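You operate a simulated robot arm through the tools that you are given. There is no shell and no other tool.

The job below is to be done with a simulated robot arm. You get a single attempt, and the scene is never put back.

## Task
Put things in order on the top of the belt bench. At the end: the white marker from the top of the belt bench is on the brown carton (marked "WIRE"); the black contactor stands where the white marker stood; the red spare reflector stands where the full refill bottle stood; the full refill bottle from the top of the belt bench stands where the black contactor stood; whatever was shut is shut again. Leave all else as you found it, and nothing knocked over.

Only the result counts: the job must be done as asked and must still hold three seconds after the hand-in. Knocking over, shifting, dropping, spilling or breaking anything else fails it.

## Robot
A 6-joint arm with a two-finger parallel gripper, fixed in place. Base frame: the origin is at the foot of the arm, x ahead of it, y to its left, z up; the work surface is at about z = 860. Units: mm, degrees, N and s.
With the tool pointing down near the work surface it reaches from about 360 to 760 mm from the base axis. Its first joint turns from -66.0 to 66.0 degrees. Payload 2.45 kg.
The TCP is the grasp point between the finger pads, 24 mm short of the fingertips. In the tool frame z runs along the fingers and y along their closing line. The gripper opens to 68 mm. The fingers are 17 mm wide and 10 mm thick; the gripper's body (40 by 70 mm) begins 41 mm behind the TCP.
Orientation is told as [roll, pitch, yaw] about the base's x, y, z axes, in that order, counted from this pose: with the fingers straight down and closing along the base's y, the tool's x points along the base's -x, its y along +y and its z along -z.

## Interface
- The arm moves only by the tool drive_tool. Its arguments are lists of equal length, an entry for each row: "offset": the shift along the tool's x, y, z in mm, a list of three; "dr": the turn, a rotation vector about the tool's x, y, z in degrees, a list of three. In form: {"offset": [[x, y, z], ...], "dr": [[ax, ay, az], ...]}. A call has 1 to 20 rows; each row shifts and turns the commanded pose from where the row before left it, along the tool's axes as they then stand. "grip" is the finger opening in mm, from 0 to 68, set as the call begins (left out, the last holds). A row lasts 0.2 s, in which the tool goes at most 50 mm and 8.6 degrees; a call with a longer step from one row to the next is refused whole, and so is a gripper value outside its range. Where a pose cannot be reached the arm comes as near as it can. A force on the tool above 40 N (or 10 N above the force at the start of the call, whichever is more), or a blocked arm, ends the call early, and 0.2 s more pass. The fingers move at their own pace (about 108 mm/s each) and stop on an object; they squeeze with about 23 N. The grip force told is the motor's: it shows also when the fingers shut on nothing. Time passes only in rows, and 0.2 s behind the last, so rows that do not move let the fingers close. The reply holds the time, the measured pose of the TCP, the force on the tool along the base axes, the opening and the grip force, in the units named above and with some noise, with the torque about the TCP (base axes, N m) and any sound that the robot's microphone picked up.
- Cameras (640 x 400 px; columns grow to the right, rows downward): "scene" is fixed at [178.5, 421.8, 1471]; the picture's right is [-0.65, -0.76, 0.00], its down [-0.38, 0.32, -0.87] and it looks along [0.66, -0.57, -0.50] (base axes); focal length 366 px, centre (320, 200). "wrist" rides on the gripper at [84, 11, -75] in the tool frame; the picture's right is [-0.13, 0.99, 0.00], its down [-0.60, -0.08, -0.79] and it looks along [-0.79, -0.10, 0.61] (tool axes); focal length 251 px, centre (320, 200). There is no depth. A picture from a camera that has moved, and an enlarged one, comes with that camera's place and axes in the base frame and with its lens.
- camera(camera): a new picture of that camera. The clock stands still meanwhile.
- inspect(camera, box): a new picture of the part [left, top, right, bottom] of that camera's present view, enlarged. The clock stands still meanwhile.
- hand_in(): hands the job in; it is judged then, once.

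Nothing tells you positions but the pictures and the camera data. Unless the task says otherwise, let go and move clear before handing in.

The tools are called after ">>>" by a JSON object that holds its "method" and its "body". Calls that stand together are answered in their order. drive_tool: Moves the arm, as the interface text tells. Its arguments: {"type":"object","properties":{"offset":{"type":"array","items":{"type":"array","items":{"type":"number"}}},"dr":{"type":"array","items":{"type":"array","items":{"type":"number"}}},"grip":{"type":"number"}},"required":["offset","dr"]} The other tools are called the same way: camera (camera) takes a picture; inspect (camera, box) takes an enlarged picture of a part of a camera's view; hand_in () hands the job in.

At the start:

```text
time: 0.0
tool_pos: [430.0, -237.6, 1214.1]
ee_rot: [0.0, -0.1, 0.0]
force: [-0.1, 0.6, 0.6]
ft_torque: [-0.02, 0.0, -0.01]
finger_gap: 67.8
grasp_force: 0.1
```

scene: 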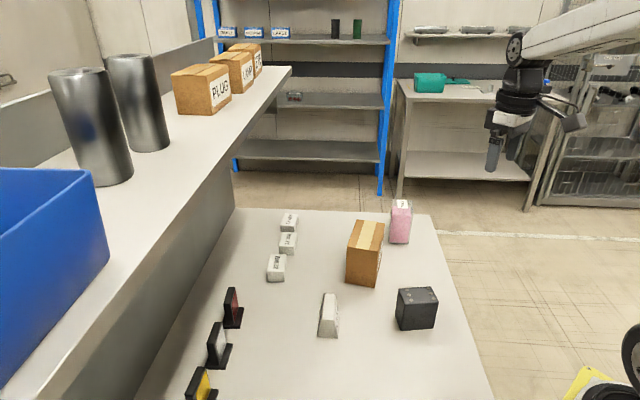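
wrist: 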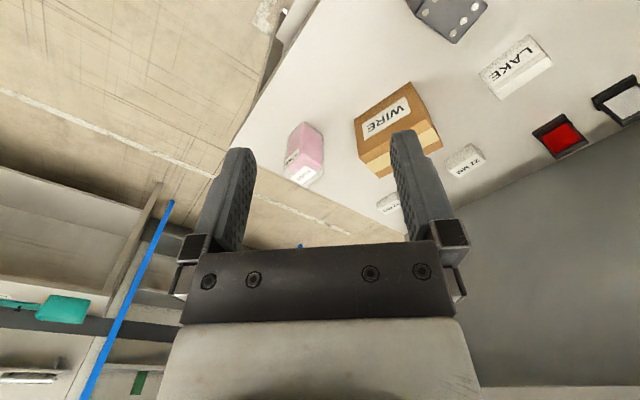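

I see a bench with a brown carton marked WIRE, a pink bottle, a black contactor, a white marker (LAKE), three reflectors and small white items. I'll zoom in to identify and locate everything.

>>> {"method": "inspect", "body": {"camera": "scene", "box": [220, 190, 480, 352]}}

>>> {"method": "inspect", "body": {"camera": "scene", "box": [140, 270, 300, 400]}}

>>> {"method": "inspect", "body": {"camera": "wrist", "box": [240, 0, 640, 250]}}

```text
2.46 times, centred on (350, 271) of scene
camera zoom: at [178.5, 421.8, 1471.0], right [-0.65, -0.76, 0.0], down [-0.38, 0.32, -0.87], along [0.66, -0.57, -0.5], focal length 902 px, centre (246, 25)
```

zoom: 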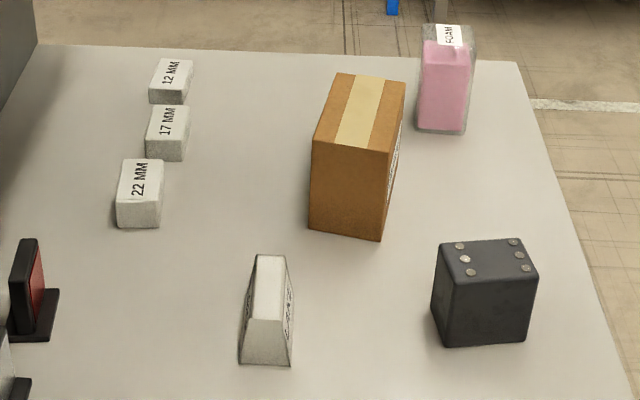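

```text
3.08 times, centred on (220, 335) of scene
camera zoom: at [178.5, 421.8, 1471.0], right [-0.65, -0.76, 0.0], down [-0.38, 0.32, -0.87], along [0.66, -0.57, -0.5], focal length 1128 px, centre (628, -215)
```

zoom: 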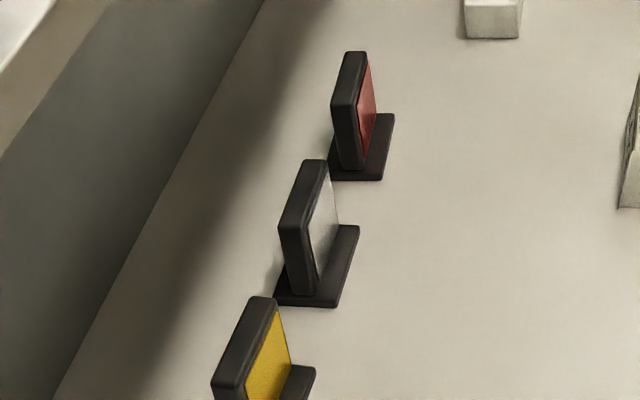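

```text
1.60 times, centred on (440, 125) of wrist
camera zoom: at [346.3, -227.2, 1288.9], right [0.13, 0.99, 0.0], down [0.6, -0.08, 0.79], along [0.79, -0.1, -0.61], focal length 402 px, centre (128, 320)
```

zoom: 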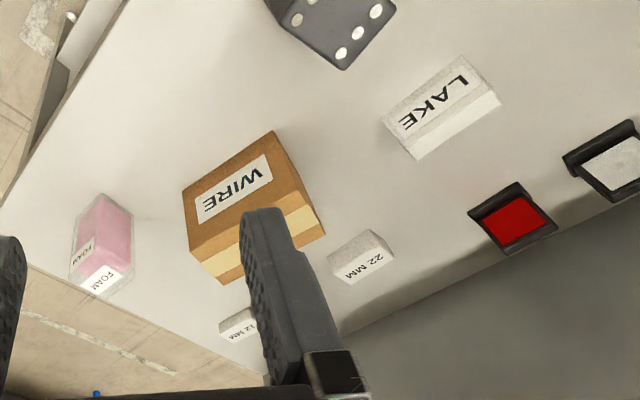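

The first pictures give rough positions. I'll move the arm to a central high pose and tilt the wrist camera down for a better overview before touching anything.

>>> {"method": "drive_tool", "body": {"offset": [[0, 40, -10], [0, 40, -10], [0, 40, -10], [0, 40, -10], [0, 0, 0], [0, 0, 0], [0, 0, 0], [0, 0, 0]], "dr": [[0, 0, 0], [0, 0, 0], [0, 0, 0], [0, 0, 0], [0, 8, 0], [0, 8, 0], [0, 8, 0], [0, 8, 0]]}}

```text
time: 1.8
tool_pos: [429.8, -77.6, 1254.0]
ee_rot: [-0.1, 32.1, -0.1]
force: [-0.7, 0.3, 0.3]
ft_torque: [-0.02, 0.03, -0.05]
finger_gap: 67.9
grasp_force: 0.1
```

The move went as commanded. Now I take overview pictures from here.

>>> {"method": "camera", "body": {"camera": "wrist"}}

>>> {"method": "camera", "body": {"camera": "scene"}}

```text
taken
camera wrist: at [399.5, -67.5, 1362.0], right [0.11, 0.99, -0.07], down [0.93, -0.08, 0.35], along [0.34, -0.1, -0.93], focal length 251 px, centre (320, 200)
```

wrist: 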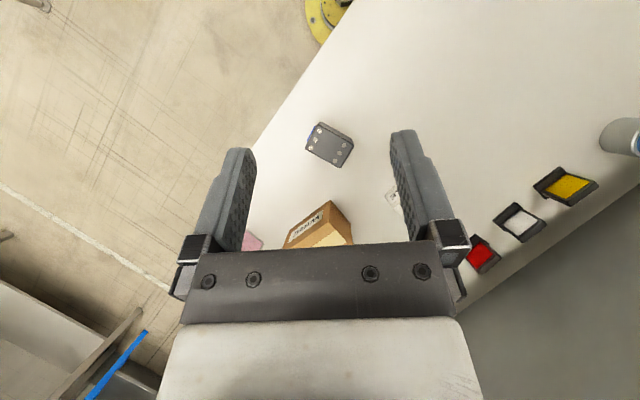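

```text
taken
```

scene: 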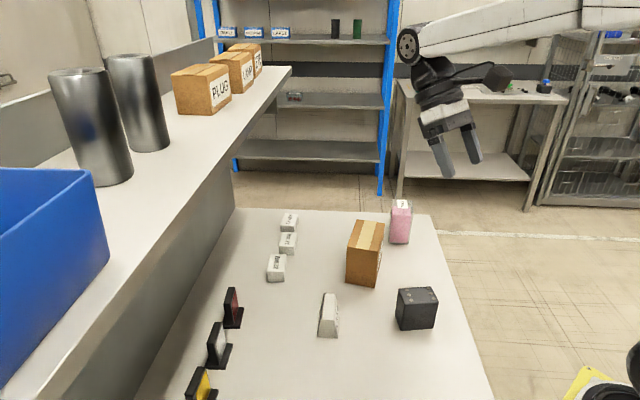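

The tools and bench line up with what I computed; the bench sits at an angle. I'll shift forward to get closer views between and above the fingers.

>>> {"method": "drive_tool", "body": {"offset": [[-29.7, 0, -18.6], [-29.7, 0, -18.6], [-29.7, 0, -18.6], [-29.7, 0, -18.6]], "dr": [[0, 0, 0], [0, 0, 0], [0, 0, 0], [0, 0, 0]]}}

>>> {"method": "camera", "body": {"camera": "wrist"}}

>>> {"method": "inspect", "body": {"camera": "wrist", "box": [240, 0, 560, 200]}}

```text
time: 2.8
tool_pos: [562.5, -77.4, 1241.6]
ee_rot: [-0.1, 31.8, -0.1]
force: [0.6, -0.1, -0.5]
ft_torque: [0.01, -0.03, -0.01]
finger_gap: 68.1
grasp_force: 0.0
out of reach, approached as far as the arm can: row 4
```

```text
taken
camera wrist: at [530.9, -67.1, 1350.3], right [0.11, 0.99, -0.07], down [0.93, -0.08, 0.36], along [0.35, -0.1, -0.93], focal length 251 px, centre (320, 200)
```

wrist: 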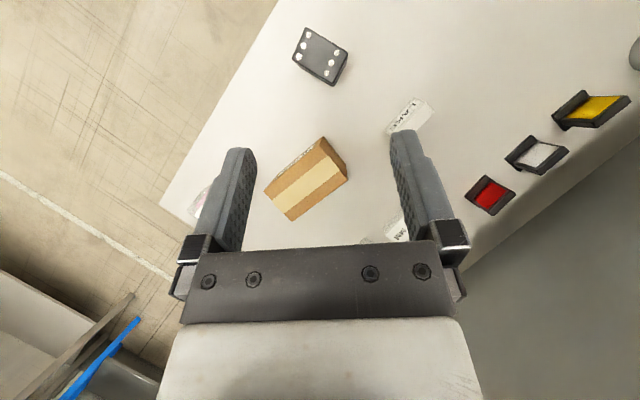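

```text
2.00 times, centred on (400, 100) of wrist
camera zoom: at [530.9, -67.1, 1350.3], right [0.11, 0.99, -0.07], down [0.93, -0.08, 0.36], along [0.35, -0.1, -0.93], focal length 503 px, centre (160, 400)
```

zoom: 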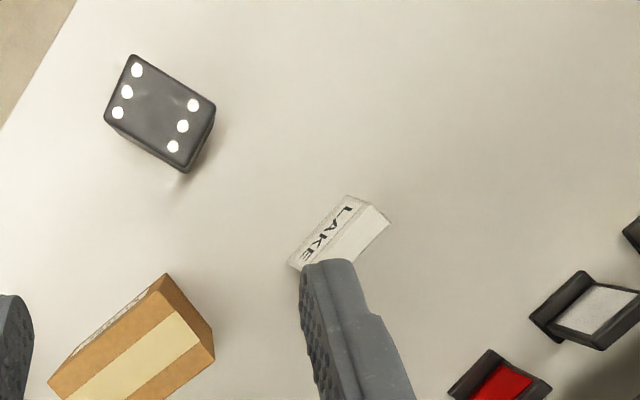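

The contactor is about 71 x 44 mm on top and 73 mm high, near (463, -86). Next I go lower over the white marker to see its shape and orientation through the finger gap.

>>> {"method": "drive_tool", "body": {"offset": [[9.4, 29.3, 32.4], [9.4, 29.3, 32.4], [9.4, 29.3, 32.4], [9.4, 29.3, 32.4]], "dr": [[0, 0, 0], [0, 0, 0], [0, 0, 0], [0, 0, 0]]}}

>>> {"method": "camera", "body": {"camera": "wrist"}}

>>> {"method": "inspect", "body": {"camera": "wrist", "box": [240, 100, 400, 200]}}

```text
time: 3.8
tool_pos: [458.3, 40.6, 1152.6]
ee_rot: [0.0, 32.0, -0.1]
force: [0.2, 0.9, -0.9]
ft_torque: [-0.02, -0.04, 0.02]
finger_gap: 68.1
grasp_force: 0.1
```

```text
taken
camera wrist: at [427.1, 51.3, 1259.9], right [0.11, 0.99, -0.07], down [0.93, -0.08, 0.35], along [0.35, -0.1, -0.93], focal length 251 px, centre (320, 200)
```

wrist: 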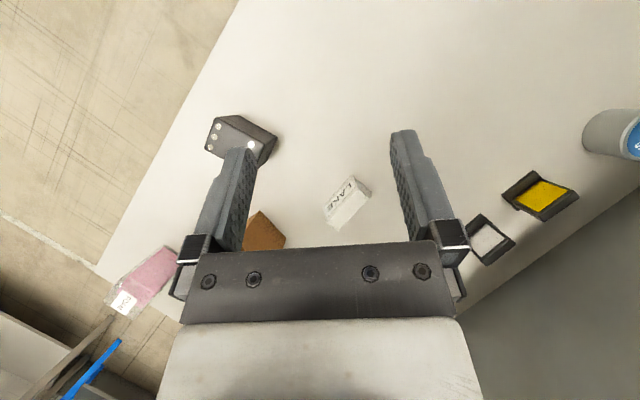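

```text
4.00 times, centred on (320, 150) of wrist
camera zoom: at [427.1, 51.3, 1259.9], right [0.11, 0.99, -0.07], down [0.93, -0.08, 0.35], along [0.35, -0.1, -0.93], focal length 1006 px, centre (320, 400)
```

zoom: 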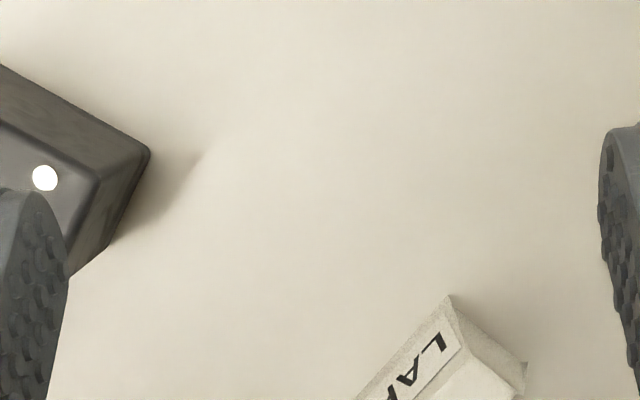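

The marker is visible between the fingers. I zoom on it.

>>> {"method": "inspect", "body": {"camera": "wrist", "box": [280, 160, 392, 230]}}

>>> {"method": "inspect", "body": {"camera": "scene", "box": [290, 270, 402, 340]}}

```text
5.71 times, centred on (336, 195) of wrist
camera zoom: at [427.1, 51.3, 1259.9], right [0.11, 0.99, -0.07], down [0.93, -0.08, 0.35], along [0.35, -0.1, -0.93], focal length 1437 px, centre (229, 229)
```

zoom: 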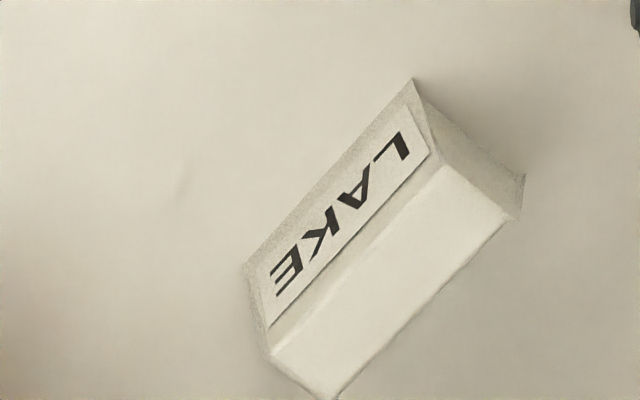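

```text
5.71 times, centred on (346, 305) of scene
camera zoom: at [178.5, 421.8, 1471.0], right [-0.65, -0.76, 0.0], down [-0.38, 0.32, -0.87], along [0.66, -0.57, -0.5], focal length 2094 px, centre (171, -400)
```

zoom: 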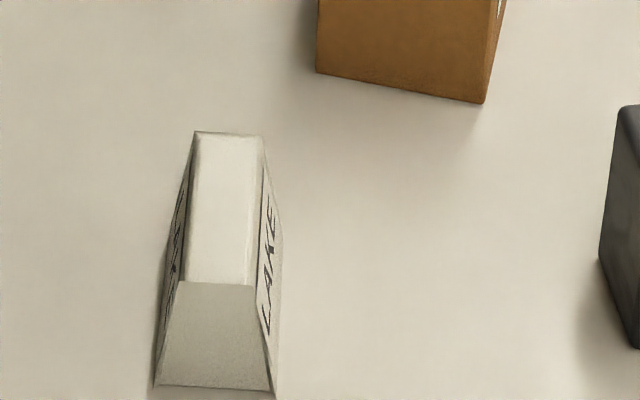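

The marker is a tapered block, about 44 x 77 mm at the foot and centred near (577, 52). Now I look at the carton top from closer.

>>> {"method": "drive_tool", "body": {"offset": [[-24.4, -33.8, -15.2], [-24.4, -33.8, -15.2], [-24.4, -33.8, -15.2], [-24.4, -33.8, -15.2]], "dr": [[0, 0, 0], [0, 0, 0], [0, 0, 0], [0, 0, 0]]}}

>>> {"method": "camera", "body": {"camera": "wrist"}}

>>> {"method": "inspect", "body": {"camera": "wrist", "box": [240, 120, 400, 240]}}

```text
time: 4.8
tool_pos: [574.0, -93.7, 1154.1]
ee_rot: [0.1, 32.0, 0.0]
force: [0.5, -0.4, 0.9]
ft_torque: [0.01, 0.01, 0.02]
finger_gap: 68.3
grasp_force: 0.1
```

```text
taken
camera wrist: at [542.7, -84.0, 1260.8], right [0.11, 0.99, -0.07], down [0.93, -0.08, 0.35], along [0.35, -0.1, -0.93], focal length 251 px, centre (320, 200)
```

wrist: 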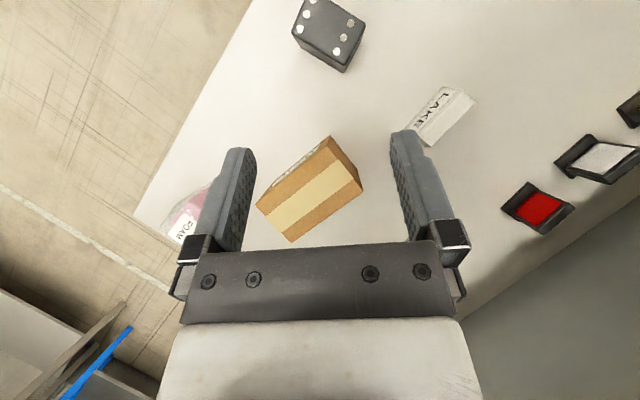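

```text
3.33 times, centred on (320, 180) of wrist
camera zoom: at [542.7, -84.0, 1260.8], right [0.11, 0.99, -0.07], down [0.93, -0.08, 0.35], along [0.35, -0.1, -0.93], focal length 838 px, centre (320, 267)
```

zoom: 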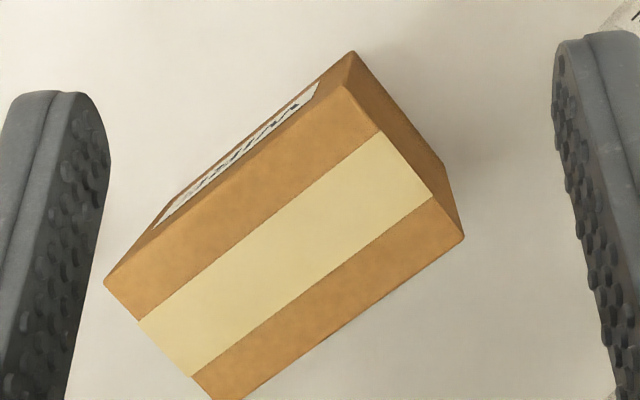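

The carton's top is about 70 x 120 mm with its centre near (649, -132) at z about 964. Next, the pink bottle.

>>> {"method": "drive_tool", "body": {"offset": [[0, -39, 0], [0, -39, 0], [0, -39, 0], [0, -39, 0]], "dr": [[0, 0, 0], [0, 0, 0], [0, 0, 0], [0, 0, 0]]}}

>>> {"method": "camera", "body": {"camera": "wrist"}}

>>> {"method": "inspect", "body": {"camera": "wrist", "box": [240, 120, 400, 240]}}

```text
time: 5.8
tool_pos: [576.9, -249.7, 1153.0]
ee_rot: [0.0, 31.9, 0.0]
force: [0.1, -0.7, 0.6]
ft_torque: [0.03, 0.05, 0.0]
finger_gap: 68.2
grasp_force: 0.1
```

```text
taken
camera wrist: at [545.4, -240.0, 1261.0], right [0.11, 0.99, -0.07], down [0.93, -0.08, 0.35], along [0.34, -0.1, -0.93], focal length 251 px, centre (320, 200)
```

wrist: 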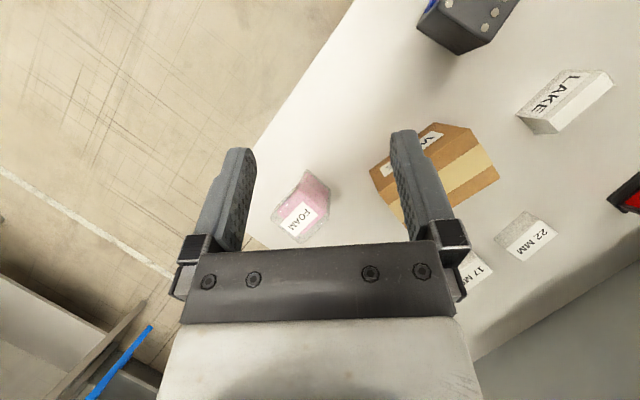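

```text
3.33 times, centred on (320, 180) of wrist
camera zoom: at [545.4, -240.0, 1261.0], right [0.11, 0.99, -0.07], down [0.93, -0.08, 0.35], along [0.34, -0.1, -0.93], focal length 838 px, centre (320, 267)
```

zoom: 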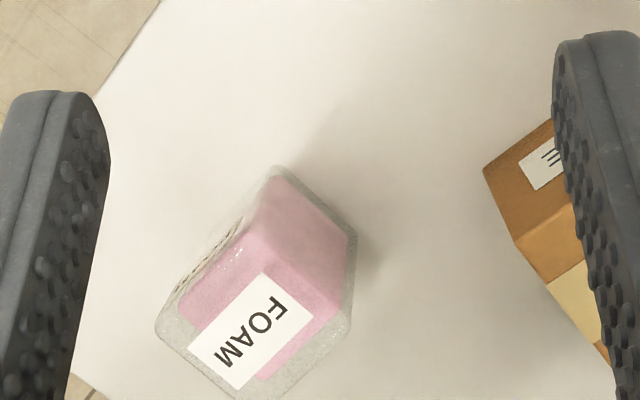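

The bottle is roughly 52 x 54 mm, about 105 mm high, centred near (677, -302). Now I go see the red reflector.

>>> {"method": "drive_tool", "body": {"offset": [[-2.85, 43.7, -1.8], [-2.85, 43.7, -1.8], [-2.85, 43.7, -1.8], [-2.85, 43.7, -1.8], [-2.85, 43.7, -1.8], [-2.85, 43.7, -1.8], [-2.85, 43.7, -1.8], [-2.85, 43.7, -1.8], [-2.85, 43.7, -1.8], [-2.85, 43.7, -1.8], [-2.85, 43.7, -1.8]], "dr": [[0, 0, 0], [0, 0, 0], [0, 0, 0], [0, 0, 0], [0, 0, 0], [0, 0, 0], [0, 0, 0], [0, 0, 0], [0, 0, 0], [0, 0, 0], [0, 0, 0]]}}

>>> {"method": "camera", "body": {"camera": "wrist"}}

>>> {"method": "inspect", "body": {"camera": "wrist", "box": [240, 120, 400, 240]}}

>>> {"method": "camera", "body": {"camera": "scene"}}

```text
time: 8.1
tool_pos: [606.6, 76.1, 1161.4]
ee_rot: [-1.3, 35.0, -12.1]
force: [0.6, -0.1, 0.3]
ft_torque: [-0.02, 0.0, 0.01]
finger_gap: 67.9
grasp_force: 0.0
out of reach, approached as far as the arm can: row 11
stopped in row 11: the arm was blocked; the commanded pose is now the measured one
```

```text
taken
camera wrist: at [584.7, 93.6, 1271.1], right [0.3, 0.95, -0.09], down [0.92, -0.26, 0.31], along [0.27, -0.18, -0.95], focal length 251 px, centre (320, 200)
```

wrist: 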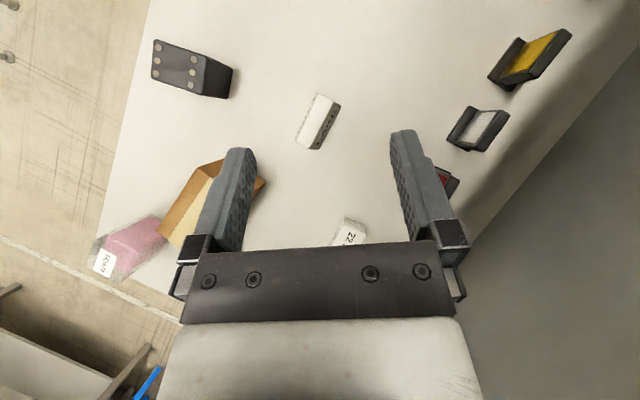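

```text
3.33 times, centred on (320, 180) of wrist
camera zoom: at [584.7, 93.6, 1271.1], right [0.3, 0.95, -0.09], down [0.92, -0.26, 0.31], along [0.27, -0.18, -0.95], focal length 838 px, centre (320, 267)
```

zoom: 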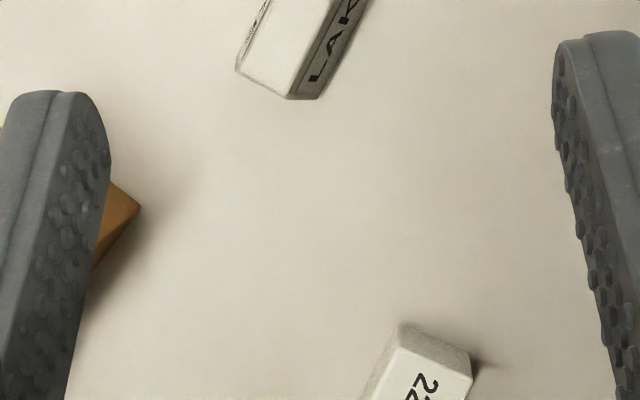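

```text
taken
```

scene: 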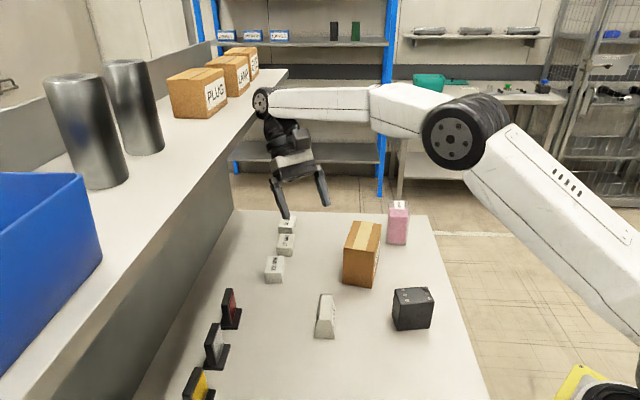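

The call stopped because the arm was blocked near the raised belt shelf, and the scene picture looks slightly shifted on the bench. I need to compare the same enlarged views with the earlier ones before doing anything else.

>>> {"method": "inspect", "body": {"camera": "scene", "box": [220, 190, 480, 352]}}

>>> {"method": "inspect", "body": {"camera": "scene", "box": [140, 270, 300, 400]}}

>>> {"method": "inspect", "body": {"camera": "scene", "box": [220, 50, 380, 220]}}

```text
2.46 times, centred on (350, 271) of scene
camera zoom: at [166.1, 417.4, 1474.0], right [-0.65, -0.76, -0.01], down [-0.37, 0.33, -0.87], along [0.66, -0.57, -0.49], focal length 902 px, centre (246, 25)
```

zoom: 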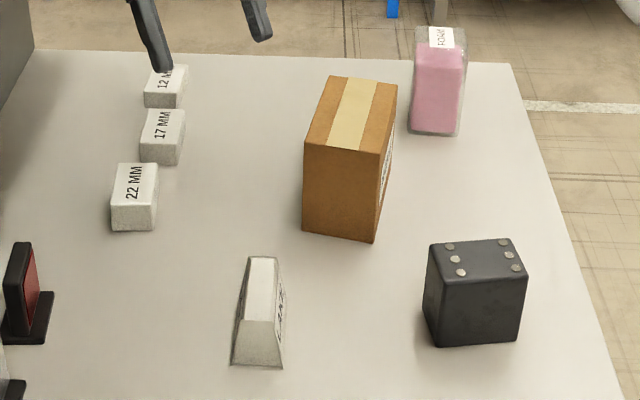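

```text
3.08 times, centred on (220, 335) of scene
camera zoom: at [166.1, 417.4, 1474.0], right [-0.65, -0.76, -0.01], down [-0.37, 0.33, -0.87], along [0.66, -0.57, -0.49], focal length 1128 px, centre (628, -215)
```

zoom: 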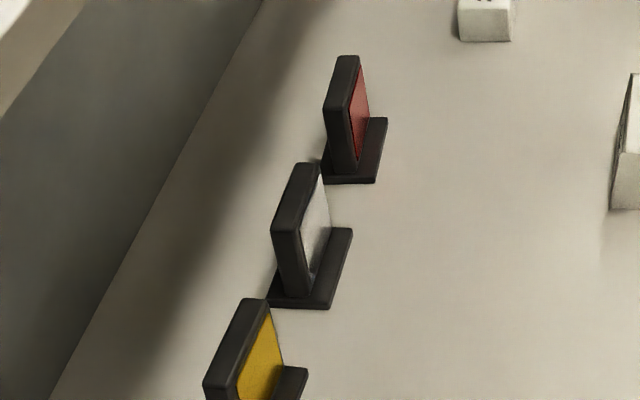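

```text
2.35 times, centred on (300, 135) of scene
camera zoom: at [166.1, 417.4, 1474.0], right [-0.65, -0.76, -0.01], down [-0.37, 0.33, -0.87], along [0.66, -0.57, -0.49], focal length 862 px, centre (367, 353)
```

zoom: 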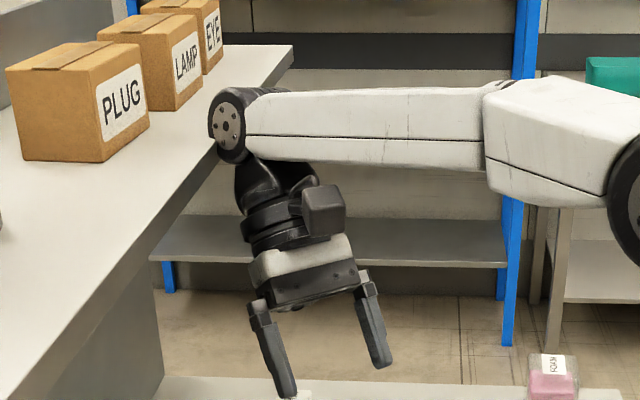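

The scene camera itself was nudged (its new place is [166, 417, 1474]); objects on bench and shelf look unmoved. The arm's wrist evidently met the overhanging shelf edge, so I back away from it and straighten the tool.

>>> {"method": "drive_tool", "body": {"offset": [[18.9, -35.6, 13.2], [18.9, -35.6, 13.2], [0, 0, 0], [0, 0, 0], [0, 0, 0], [0, 0, 0], [0, 0, 0], [0, 0, 0], [0, 0, 0], [0, 0, 0]], "dr": [[0, 0, 0], [0, 0, 0], [0, -7, 0], [0, -7, 0], [0, -7, 0], [0, -7, 0], [0, -7, 0], [0, 0, -6], [0, 0, -6.1], [-1.3, 0, 0]]}}

>>> {"method": "camera", "body": {"camera": "wrist"}}

>>> {"method": "camera", "body": {"camera": "scene"}}

```text
time: 10.2
tool_pos: [558.5, 28.9, 1147.9]
ee_rot: [0.1, 1.5, 2.2]
force: [-0.8, 0.2, 0.1]
ft_torque: [0.0, -0.01, -0.02]
finger_gap: 68.0
grasp_force: 0.0
```

```text
taken
camera wrist: at [476.1, 36.6, 1224.8], right [0.09, 1.0, 0.0], down [0.63, -0.06, 0.78], along [0.77, -0.08, -0.63], focal length 251 px, centre (320, 200)
```

wrist: 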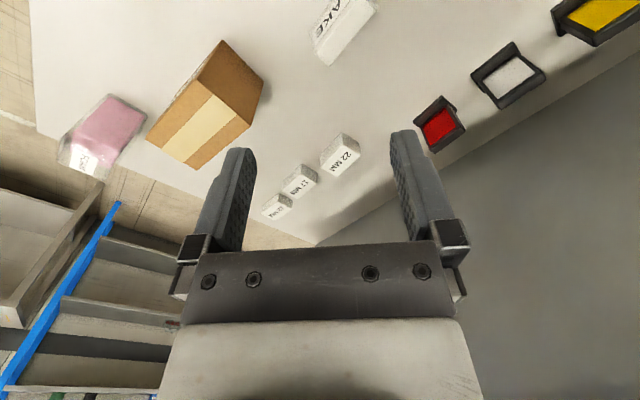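

```text
taken
```

scene: 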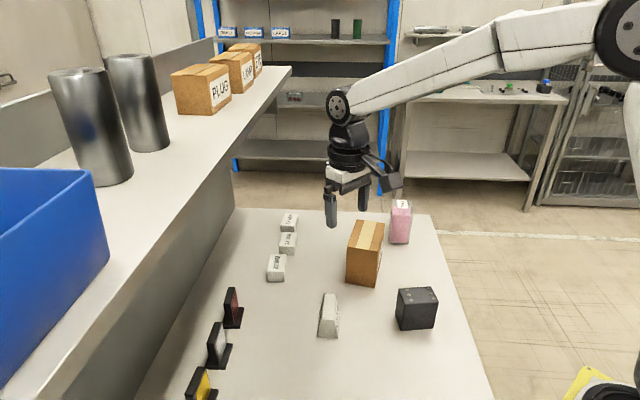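

The scene view seems back to its original framing. I check the camera's stated place and the shelf area again.

>>> {"method": "inspect", "body": {"camera": "scene", "box": [0, 20, 320, 220]}}

>>> {"method": "inspect", "body": {"camera": "scene", "box": [140, 270, 300, 400]}}

>>> {"method": "inspect", "body": {"camera": "scene", "box": [220, 190, 480, 352]}}

```text
2.00 times, centred on (160, 120) of scene
camera zoom: at [178.5, 421.8, 1471.0], right [-0.65, -0.76, 0.0], down [-0.38, 0.32, -0.87], along [0.66, -0.57, -0.5], focal length 733 px, centre (640, 360)
```

zoom: 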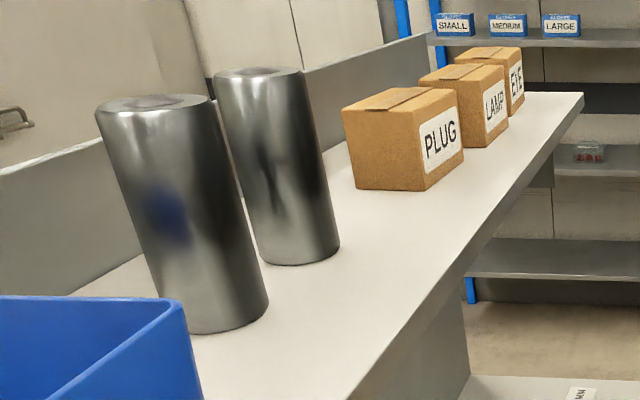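

```text
3.08 times, centred on (220, 335) of scene
camera zoom: at [178.5, 421.8, 1471.0], right [-0.65, -0.76, 0.0], down [-0.38, 0.32, -0.87], along [0.66, -0.57, -0.5], focal length 1128 px, centre (628, -215)
```

zoom: 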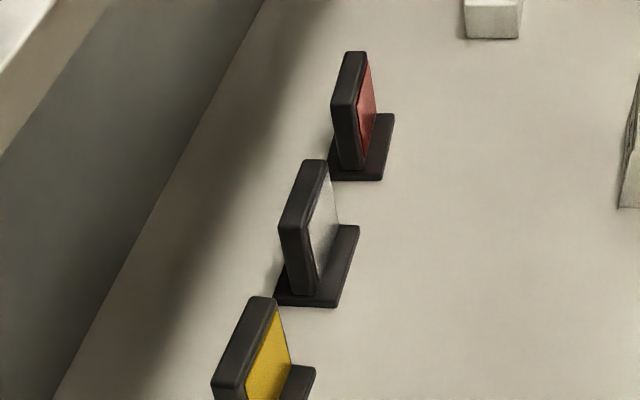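

```text
2.46 times, centred on (350, 271) of scene
camera zoom: at [178.5, 421.8, 1471.0], right [-0.65, -0.76, 0.0], down [-0.38, 0.32, -0.87], along [0.66, -0.57, -0.5], focal length 902 px, centre (246, 25)
```

zoom: 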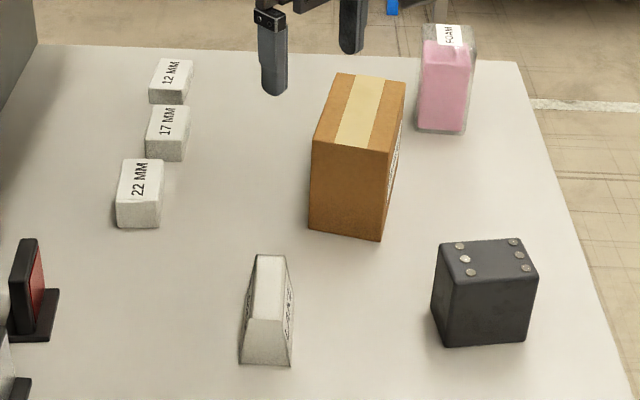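

The scene camera is back in its place and everything on bench and shelf stands as before; the shelf's front edge overhangs the bench at about z 1280, so I will keep the wrist clear of it. Next I square the tool up above the marker and turn the fingers across its short side.

>>> {"method": "drive_tool", "body": {"offset": [[0, 0, 0], [-6.6, 7.4, 33.3], [-6.6, 7.4, 33.3], [-6.6, 7.4, 33.3], [0, 0, 0], [0, 0, 0], [0, 0, 0], [0, 0, 0], [0, 0, 0], [0, 0, 0], [0, 0, 0]], "dr": [[0, -1.5, 0], [0, 0, 0], [0, 0, 0], [0, 0, 0], [0, 0, 8.03], [0, 0, 8.03], [0, 0, 8.03], [0, 0, 8.03], [0, 0, 8.03], [0, 0, 8.03], [0, 0, 0]]}}

>>> {"method": "camera", "body": {"camera": "wrist"}}

>>> {"method": "camera", "body": {"camera": "scene"}}

```text
time: 12.7
tool_pos: [576.8, 51.7, 1046.8]
ee_rot: [0.0, 0.0, -46.2]
force: [-0.1, -0.6, 0.2]
ft_torque: [0.0, -0.03, 0.03]
finger_gap: 68.0
grasp_force: 0.1
```

```text
taken
camera wrist: at [527.0, 119.9, 1122.6], right [0.81, 0.59, 0.0], down [0.36, -0.49, 0.79], along [0.47, -0.64, -0.61], focal length 251 px, centre (320, 200)
```

wrist: 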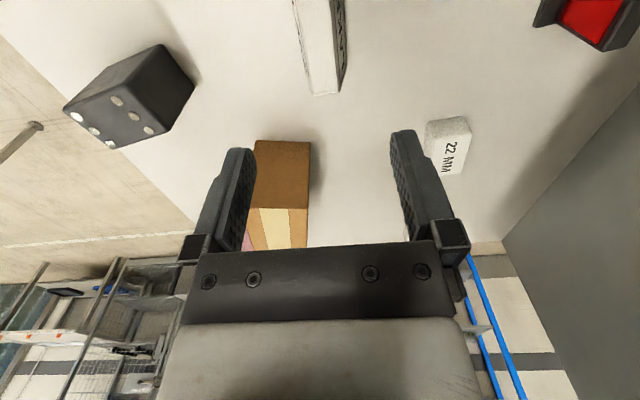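

```text
taken
```

scene: 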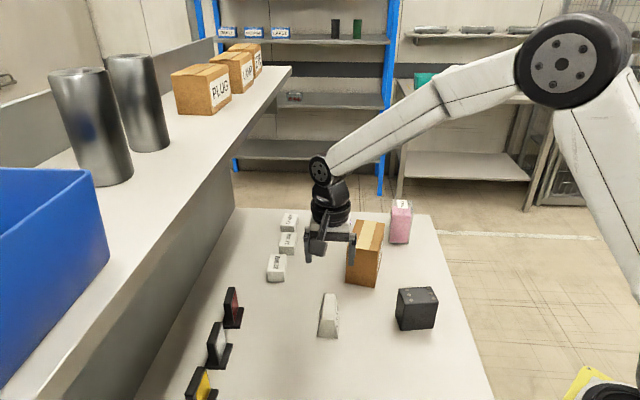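

The tool is over the marker with fingers across its short side. I zoom on the marker to check the alignment.

>>> {"method": "inspect", "body": {"camera": "wrist", "box": [260, 0, 388, 110]}}

```text
3.64 times, centred on (324, 55) of wrist
camera zoom: at [527.0, 119.9, 1122.6], right [0.81, 0.59, 0.0], down [0.36, -0.49, 0.79], along [0.47, -0.64, -0.61], focal length 914 px, centre (306, 727)
```

zoom: 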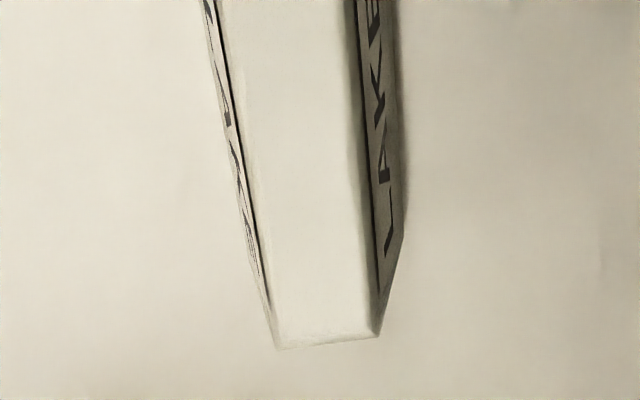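

The marker's centre is about (578, 51) with the long axis at -45.5°, matching the tool. I descend straddling it.

>>> {"method": "drive_tool", "body": {"offset": [[-1.3, 0.4, 39], [0, 0, 39], [0, 0, 39], [0, 0, 38], [0, 0, 0]], "dr": [[0, 0, 0], [0, 0, 0], [0, 0, 0], [0, 0, 0], [0, 0, 0]], "grip": 68}}

>>> {"method": "camera", "body": {"camera": "wrist"}}

>>> {"method": "inspect", "body": {"camera": "scene", "box": [260, 230, 400, 350]}}

```text
time: 13.8
tool_pos: [577.1, 54.1, 892.6]
ee_rot: [0.0, 0.1, -46.3]
force: [0.2, 0.1, 0.0]
ft_torque: [-0.01, 0.0, 0.02]
finger_gap: 68.0
grasp_force: 0.0
```

```text
taken
camera wrist: at [527.3, 121.2, 967.6], right [0.81, 0.59, 0.0], down [0.36, -0.49, 0.79], along [0.47, -0.64, -0.61], focal length 251 px, centre (320, 200)
```

wrist: 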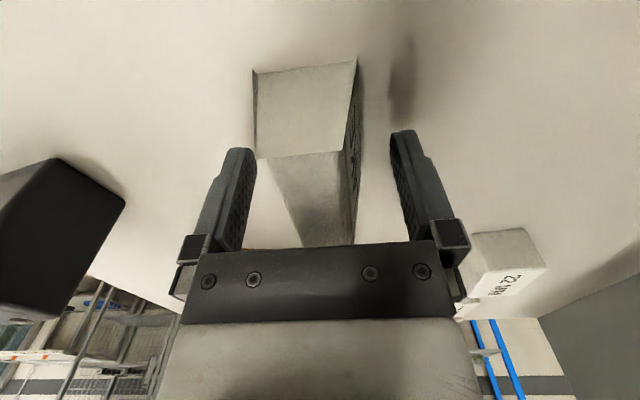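

```text
3.33 times, centred on (330, 290) of scene
camera zoom: at [178.5, 421.8, 1471.0], right [-0.65, -0.76, 0.0], down [-0.38, 0.32, -0.87], along [0.66, -0.57, -0.5], focal length 1222 px, centre (287, -100)
```

zoom: 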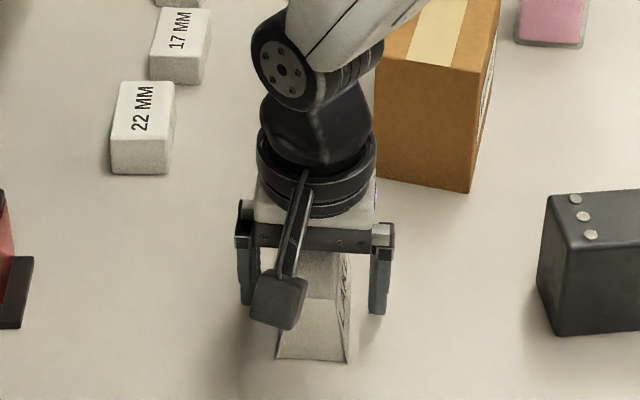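

The marker is centred between the fingers to within about 1.5 mm. I lower the last few millimetres, then close.

>>> {"method": "drive_tool", "body": {"offset": [[0, 0, 5.5], [0, 0, 0]], "dr": [[0, 0, 0], [0, 0, 0]]}}

>>> {"method": "drive_tool", "body": {"offset": [[0, 0, 0], [0, 0, 0], [0, 0, 0]], "dr": [[0, 0, 0], [0, 0, 0], [0, 0, 0]], "grip": 10}}

```text
time: 14.4
tool_pos: [577.4, 52.4, 887.2]
ee_rot: [0.0, 0.0, -46.2]
force: [0.3, 0.2, 0.4]
ft_torque: [0.01, 0.0, -0.02]
finger_gap: 68.2
grasp_force: 0.1
```

```text
time: 15.2
tool_pos: [578.3, 52.5, 887.5]
ee_rot: [0.0, 0.0, -46.2]
force: [-0.5, -1.0, 0.3]
ft_torque: [-0.02, -0.02, 0.0]
finger_gap: 41.4
grasp_force: 22.5
```

The fingers closed at 41.4 mm, near the foot of the marker. I lift slightly to test the hold.

>>> {"method": "drive_tool", "body": {"offset": [[0, 0, -4], [0, 0, -6], [0, 0, -10], [0, 0, 0]], "dr": [[0, 0, 0], [0, 0, 0], [0, 0, 0], [0, 0, 0]]}}

>>> {"method": "inspect", "body": {"camera": "scene", "box": [260, 230, 400, 350]}}

>>> {"method": "camera", "body": {"camera": "wrist"}}

```text
time: 16.2
tool_pos: [579.8, 52.6, 909.2]
ee_rot: [-0.1, 0.1, -46.2]
force: [0.2, -0.4, -0.8]
ft_torque: [-0.01, 0.02, 0.01]
finger_gap: 41.3
grasp_force: 23.2
```

```text
3.33 times, centred on (330, 290) of scene
camera zoom: at [178.5, 421.8, 1471.0], right [-0.65, -0.76, 0.0], down [-0.38, 0.32, -0.87], along [0.66, -0.57, -0.5], focal length 1222 px, centre (287, -100)
```

zoom: 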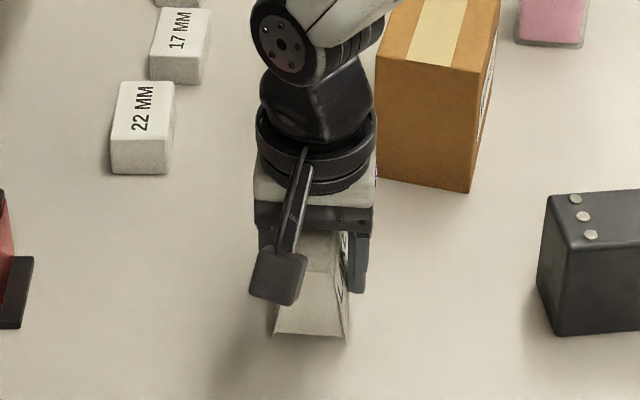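

```text
taken
camera wrist: at [528.8, 120.1, 983.1], right [0.81, 0.59, 0.0], down [0.36, -0.49, 0.79], along [0.47, -0.64, -0.61], focal length 251 px, centre (320, 200)
```

wrist: 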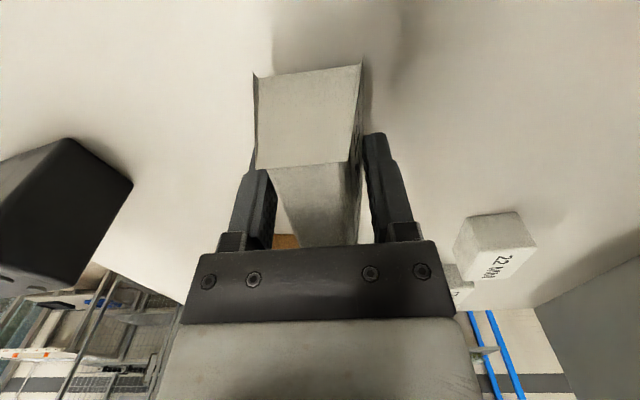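

The marker is held firmly (gap steady at 41.3 mm). I raise it well above the carton and carry it over, turning it 11° to line up with the carton.

>>> {"method": "drive_tool", "body": {"offset": [[0, 0, -30], [0, 0, -40], [0, 0, -40], [0, 0, -40], [0, 0, -25], [-20, -8.4, 0], [-30, -12.6, 0], [-30, -12.6, 0], [-30, -12.6, 0], [-30, -12.6, 0], [-25, -10.5, 0], [-17.7, -7.4, 0], [0, 0, 0], [0, 0, 0], [0, 0, 0]], "dr": [[0, 0, 0], [0, 0, 0], [0, 0, 0], [0, 0, 0], [0, 0, 0], [0, 0, 0], [0, 0, 0], [0, 0, 0], [0, 0, 0], [0, 0, 0], [0, 0, 0], [0, 0, 0], [0, 0, 5.5], [0, 0, 5.5], [0, 0, 0]]}}

>>> {"method": "camera", "body": {"camera": "wrist"}}

>>> {"method": "camera", "body": {"camera": "scene"}}

```text
time: 19.4
tool_pos: [651.4, -132.6, 1081.2]
ee_rot: [0.0, 0.0, -57.3]
force: [-1.3, -0.1, -0.8]
ft_torque: [-0.02, 0.02, -0.01]
finger_gap: 41.2
grasp_force: 23.0
```

```text
taken
camera wrist: at [613.8, -57.1, 1156.3], right [0.9, 0.43, 0.0], down [0.26, -0.55, 0.79], along [0.34, -0.72, -0.61], focal length 251 px, centre (320, 200)
```

wrist: 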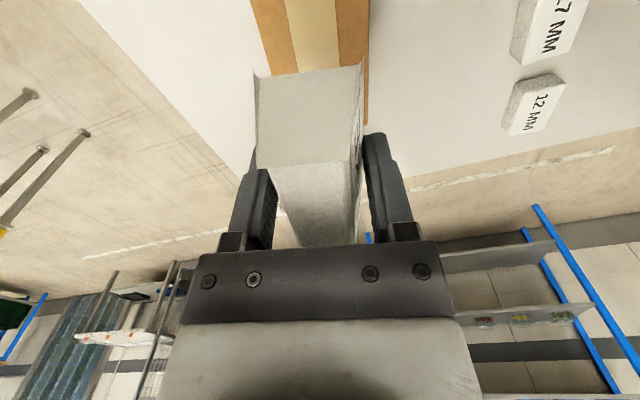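

```text
taken
```

scene: 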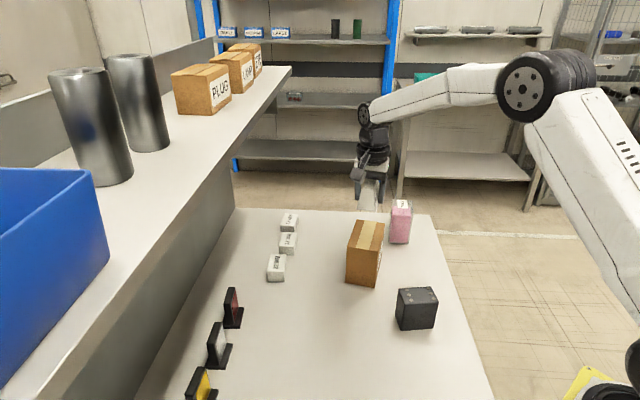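

The carton lies squarely under the marker, about 3 mm off centre; I correct that and lower to just above the carton top.

>>> {"method": "drive_tool", "body": {"offset": [[0, -3, 20], [0, 0, 25], [0, 0, 20], [0, 0, 12], [0, 0, 0]], "dr": [[0, 0, 0], [0, 0, 0], [0, 0, 0], [0, 0, 0], [0, 0, 0]]}}

>>> {"method": "inspect", "body": {"camera": "scene", "box": [300, 170, 440, 290]}}

>>> {"method": "camera", "body": {"camera": "wrist"}}

```text
time: 20.6
tool_pos: [647.8, -134.5, 1005.2]
ee_rot: [0.0, 0.0, -57.3]
force: [-0.4, -0.1, -1.6]
ft_torque: [0.0, 0.01, -0.01]
finger_gap: 41.4
grasp_force: 23.0
```

```text
3.33 times, centred on (370, 230) of scene
camera zoom: at [178.5, 421.8, 1471.0], right [-0.65, -0.76, 0.0], down [-0.38, 0.32, -0.87], along [0.66, -0.57, -0.5], focal length 1222 px, centre (153, 100)
```

zoom: 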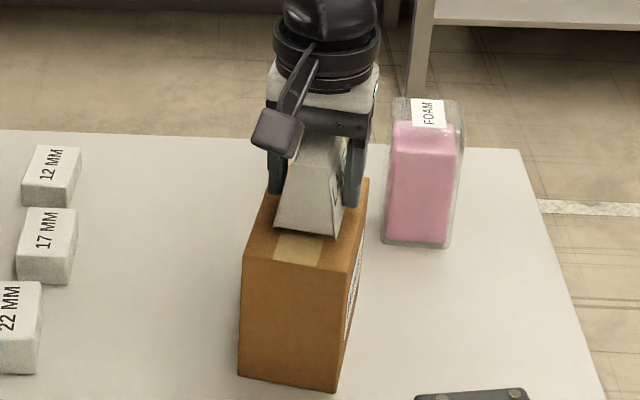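

```text
taken
camera wrist: at [611.0, -58.4, 1080.1], right [0.9, 0.43, 0.0], down [0.26, -0.55, 0.79], along [0.34, -0.72, -0.61], focal length 251 px, centre (320, 200)
```

wrist: 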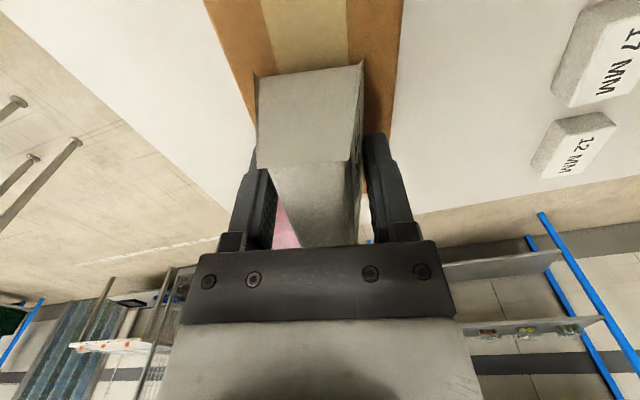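

The marker sits well inside the carton's outline. I lower in small steps and watch the force for contact.

>>> {"method": "drive_tool", "body": {"offset": [[0, 0, 4], [0, 0, 3], [0, 0, 2], [0, 0, 0]], "dr": [[0, 0, 0], [0, 0, 0], [0, 0, 0], [0, 0, 0]]}}

>>> {"method": "drive_tool", "body": {"offset": [[0, 0, 1.5], [0, 0, 1], [0, 0, 0]], "dr": [[0, 0, 0], [0, 0, 0], [0, 0, 0]]}}

```text
time: 21.6
tool_pos: [646.7, -133.6, 998.5]
ee_rot: [0.1, -0.1, -57.2]
force: [-6.1, 2.1, 20.7]
ft_torque: [0.21, 0.4, 0.01]
finger_gap: 40.7
grasp_force: 23.0
```

```text
time: 22.4
tool_pos: [647.3, -134.9, 996.5]
ee_rot: [0.1, -0.3, -57.2]
force: [-7.3, 2.1, 34.8]
ft_torque: [0.15, 0.32, 0.02]
finger_gap: 41.5
grasp_force: 22.9
```

Contact came at about z 999, so the carton top is about 971. I ease off the pressure before letting go.

>>> {"method": "drive_tool", "body": {"offset": [[0, 0, -1.5], [0, 0, -1], [0, 0, 0]], "dr": [[0, 0, 0], [0, 0, 0], [0, 0, 0]]}}

```text
time: 23.2
tool_pos: [647.8, -135.0, 996.6]
ee_rot: [0.1, -0.1, -57.1]
force: [3.5, -0.8, 18.6]
ft_torque: [-0.19, -0.34, 0.0]
finger_gap: 41.4
grasp_force: 22.4
```

>>> {"method": "drive_tool", "body": {"offset": [[0, 0, -1], [0, 0, -0.7], [0, 0, 0]], "dr": [[0, 0, 0], [0, 0, 0], [0, 0, 0]]}}

>>> {"method": "inspect", "body": {"camera": "scene", "box": [300, 170, 440, 290]}}

```text
time: 24.1
tool_pos: [647.3, -133.9, 997.3]
ee_rot: [0.0, 0.1, -57.2]
force: [1.9, -1.9, 8.5]
ft_torque: [-0.26, -0.31, -0.06]
finger_gap: 41.6
grasp_force: 23.8
```

```text
3.33 times, centred on (370, 230) of scene
camera zoom: at [178.4, 421.8, 1471.1], right [-0.65, -0.76, 0.0], down [-0.38, 0.32, -0.87], along [0.66, -0.57, -0.5], focal length 1222 px, centre (153, 100)
```

zoom: 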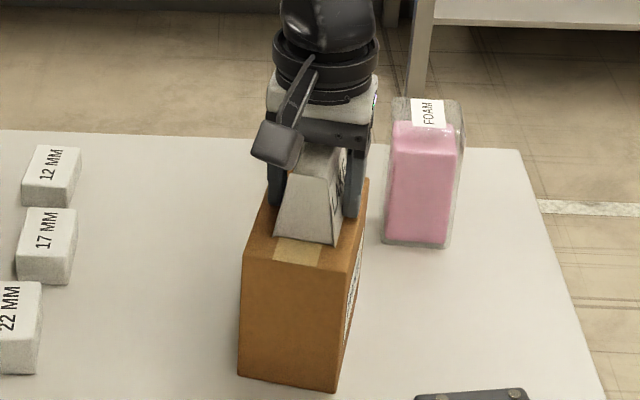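

The marker rests flat on the carton. I relieve the last bit of force, then open the fingers.

>>> {"method": "drive_tool", "body": {"offset": [[0, 0, -0.7], [0, 0, 0]], "dr": [[0, 0, 0], [0, 0, 0]]}}

>>> {"method": "drive_tool", "body": {"offset": [[0, 0, 0], [0, 0, 0], [0, 0, 0]], "dr": [[0, 0, 0], [0, 0, 0], [0, 0, 0]], "grip": 62}}

>>> {"method": "camera", "body": {"camera": "wrist"}}

```text
time: 24.6
tool_pos: [645.9, -133.8, 998.1]
ee_rot: [-0.1, 0.2, -57.2]
force: [-1.1, 0.5, 0.6]
ft_torque: [-0.03, -0.03, 0.04]
finger_gap: 41.3
grasp_force: 23.6
```

```text
time: 25.4
tool_pos: [647.3, -134.3, 997.9]
ee_rot: [0.0, 0.0, -57.3]
force: [-0.1, 0.6, -0.6]
ft_torque: [0.02, -0.04, 0.0]
finger_gap: 62.0
grasp_force: 0.0
```

```text
taken
camera wrist: at [610.8, -58.3, 1073.2], right [0.9, 0.43, 0.0], down [0.26, -0.55, 0.79], along [0.34, -0.72, -0.61], focal length 251 px, centre (320, 200)
```

wrist: 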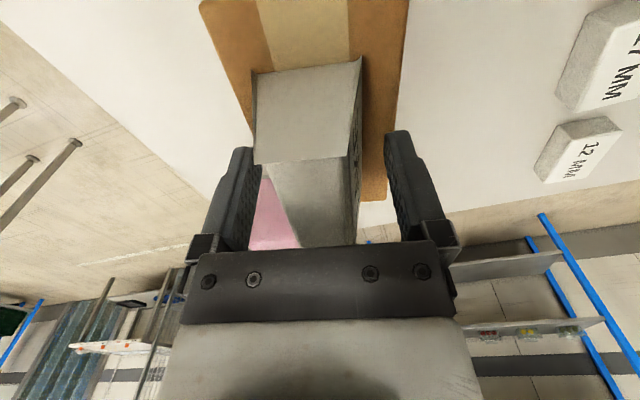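

Released cleanly; the marker stands on the carton. I rise straight up.

>>> {"method": "drive_tool", "body": {"offset": [[0, 0, -10], [0, 0, -25], [0, 0, -40], [0, 0, -40], [0, 0, 0]], "dr": [[0, 0, 0], [0, 0, 0], [0, 0, 0], [0, 0, 0], [0, 0, 0]], "grip": 68}}

>>> {"method": "inspect", "body": {"camera": "scene", "box": [270, 170, 460, 340]}}

>>> {"method": "camera", "body": {"camera": "wrist"}}

```text
time: 26.6
tool_pos: [646.6, -136.3, 1114.4]
ee_rot: [-0.1, 0.1, -57.2]
force: [-1.5, 0.2, -0.1]
ft_torque: [0.0, 0.0, 0.0]
finger_gap: 67.9
grasp_force: 0.0
```

```text
2.35 times, centred on (365, 255) of scene
camera zoom: at [178.5, 421.8, 1471.0], right [-0.65, -0.76, 0.0], down [-0.38, 0.32, -0.87], along [0.66, -0.57, -0.5], focal length 862 px, centre (214, 71)
```

zoom: 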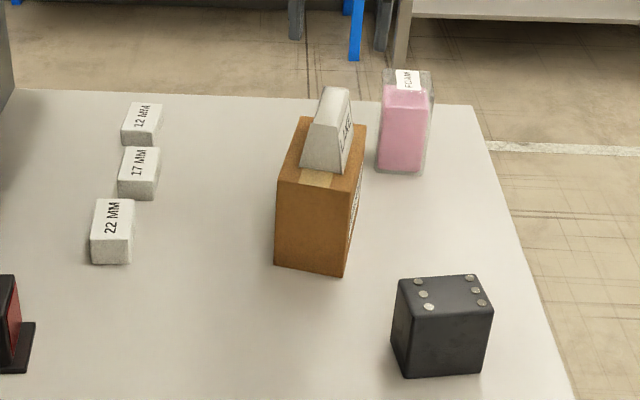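

```text
taken
camera wrist: at [609.4, -59.7, 1189.1], right [0.9, 0.43, 0.0], down [0.26, -0.55, 0.79], along [0.34, -0.72, -0.61], focal length 251 px, centre (320, 200)
```

wrist: 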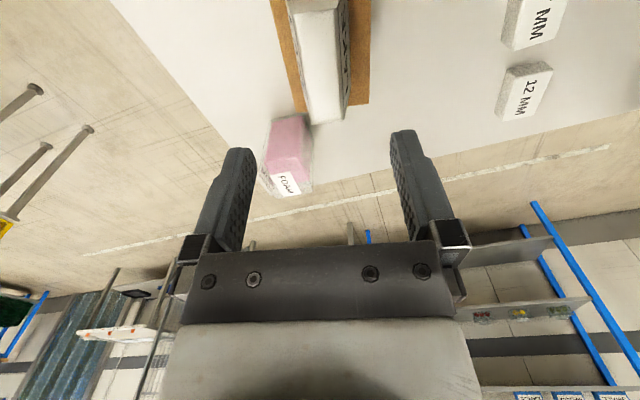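

The marker stands properly on the carton and nothing else moved. Next I go to the black contactor, turning the fingers across its 44 mm side.

>>> {"method": "drive_tool", "body": {"offset": [[28.3, -25.4, 0], [28.3, -25.4, 0], [28.3, -25.4, 0], [28.3, -25.4, 0], [28.5, -25.5, 0], [0, 0, 0], [0, 0, 0], [0, 0, 0], [0, 0, 0], [0, 0, 0], [0, 0, 0], [0, 0, 0], [0, 0, 0], [0, 0, 0], [0, 0, 0], [0, 0, 0], [0, 0, 0], [0, 0, 0], [0, 0, 0], [0, 0, 0]], "dr": [[0, 0, 0], [0, 0, 0], [0, 0, 0], [0, 0, 0], [0, 0, 0], [0, 0, -7.95], [0, 0, -7.95], [0, 0, -7.95], [0, 0, -7.95], [0, 0, -7.95], [0, 0, -7.95], [0, 0, -7.95], [0, 0, -7.95], [0, 0, -7.95], [0, 0, -7.95], [0, 0, -7.95], [0, 0, -7.95], [0, 0, -7.95], [0, 0, -7.95], [0, 0, 0]]}}

>>> {"method": "camera", "body": {"camera": "wrist"}}

>>> {"method": "inspect", "body": {"camera": "wrist", "box": [240, 0, 400, 120]}}

```text
time: 30.9
tool_pos: [463.4, -84.2, 1113.6]
ee_rot: [-0.1, 0.0, 54.2]
force: [0.6, -0.5, -0.2]
ft_torque: [-0.02, 0.01, -0.01]
finger_gap: 67.9
grasp_force: 0.0
```

```text
taken
camera wrist: at [405.5, -147.1, 1189.0], right [-0.73, 0.68, 0.0], down [0.42, 0.44, 0.79], along [0.54, 0.58, -0.61], focal length 251 px, centre (320, 200)
```

wrist: 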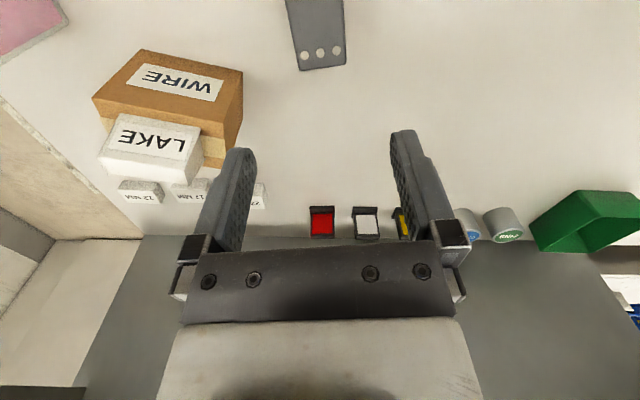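

```text
3.33 times, centred on (320, 60) of wrist
camera zoom: at [405.5, -147.1, 1189.0], right [-0.73, 0.68, 0.0], down [0.42, 0.44, 0.79], along [0.54, 0.58, -0.61], focal length 838 px, centre (320, 667)
```

zoom: 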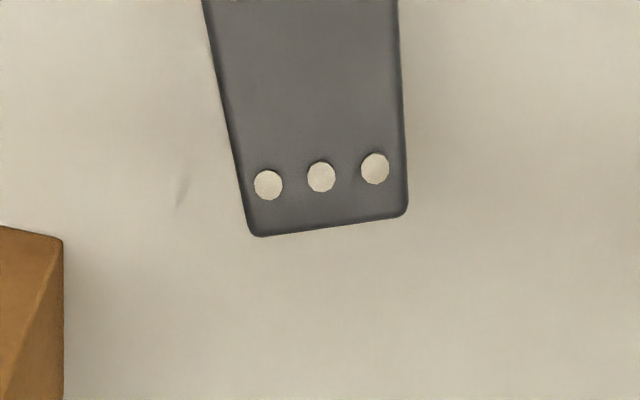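

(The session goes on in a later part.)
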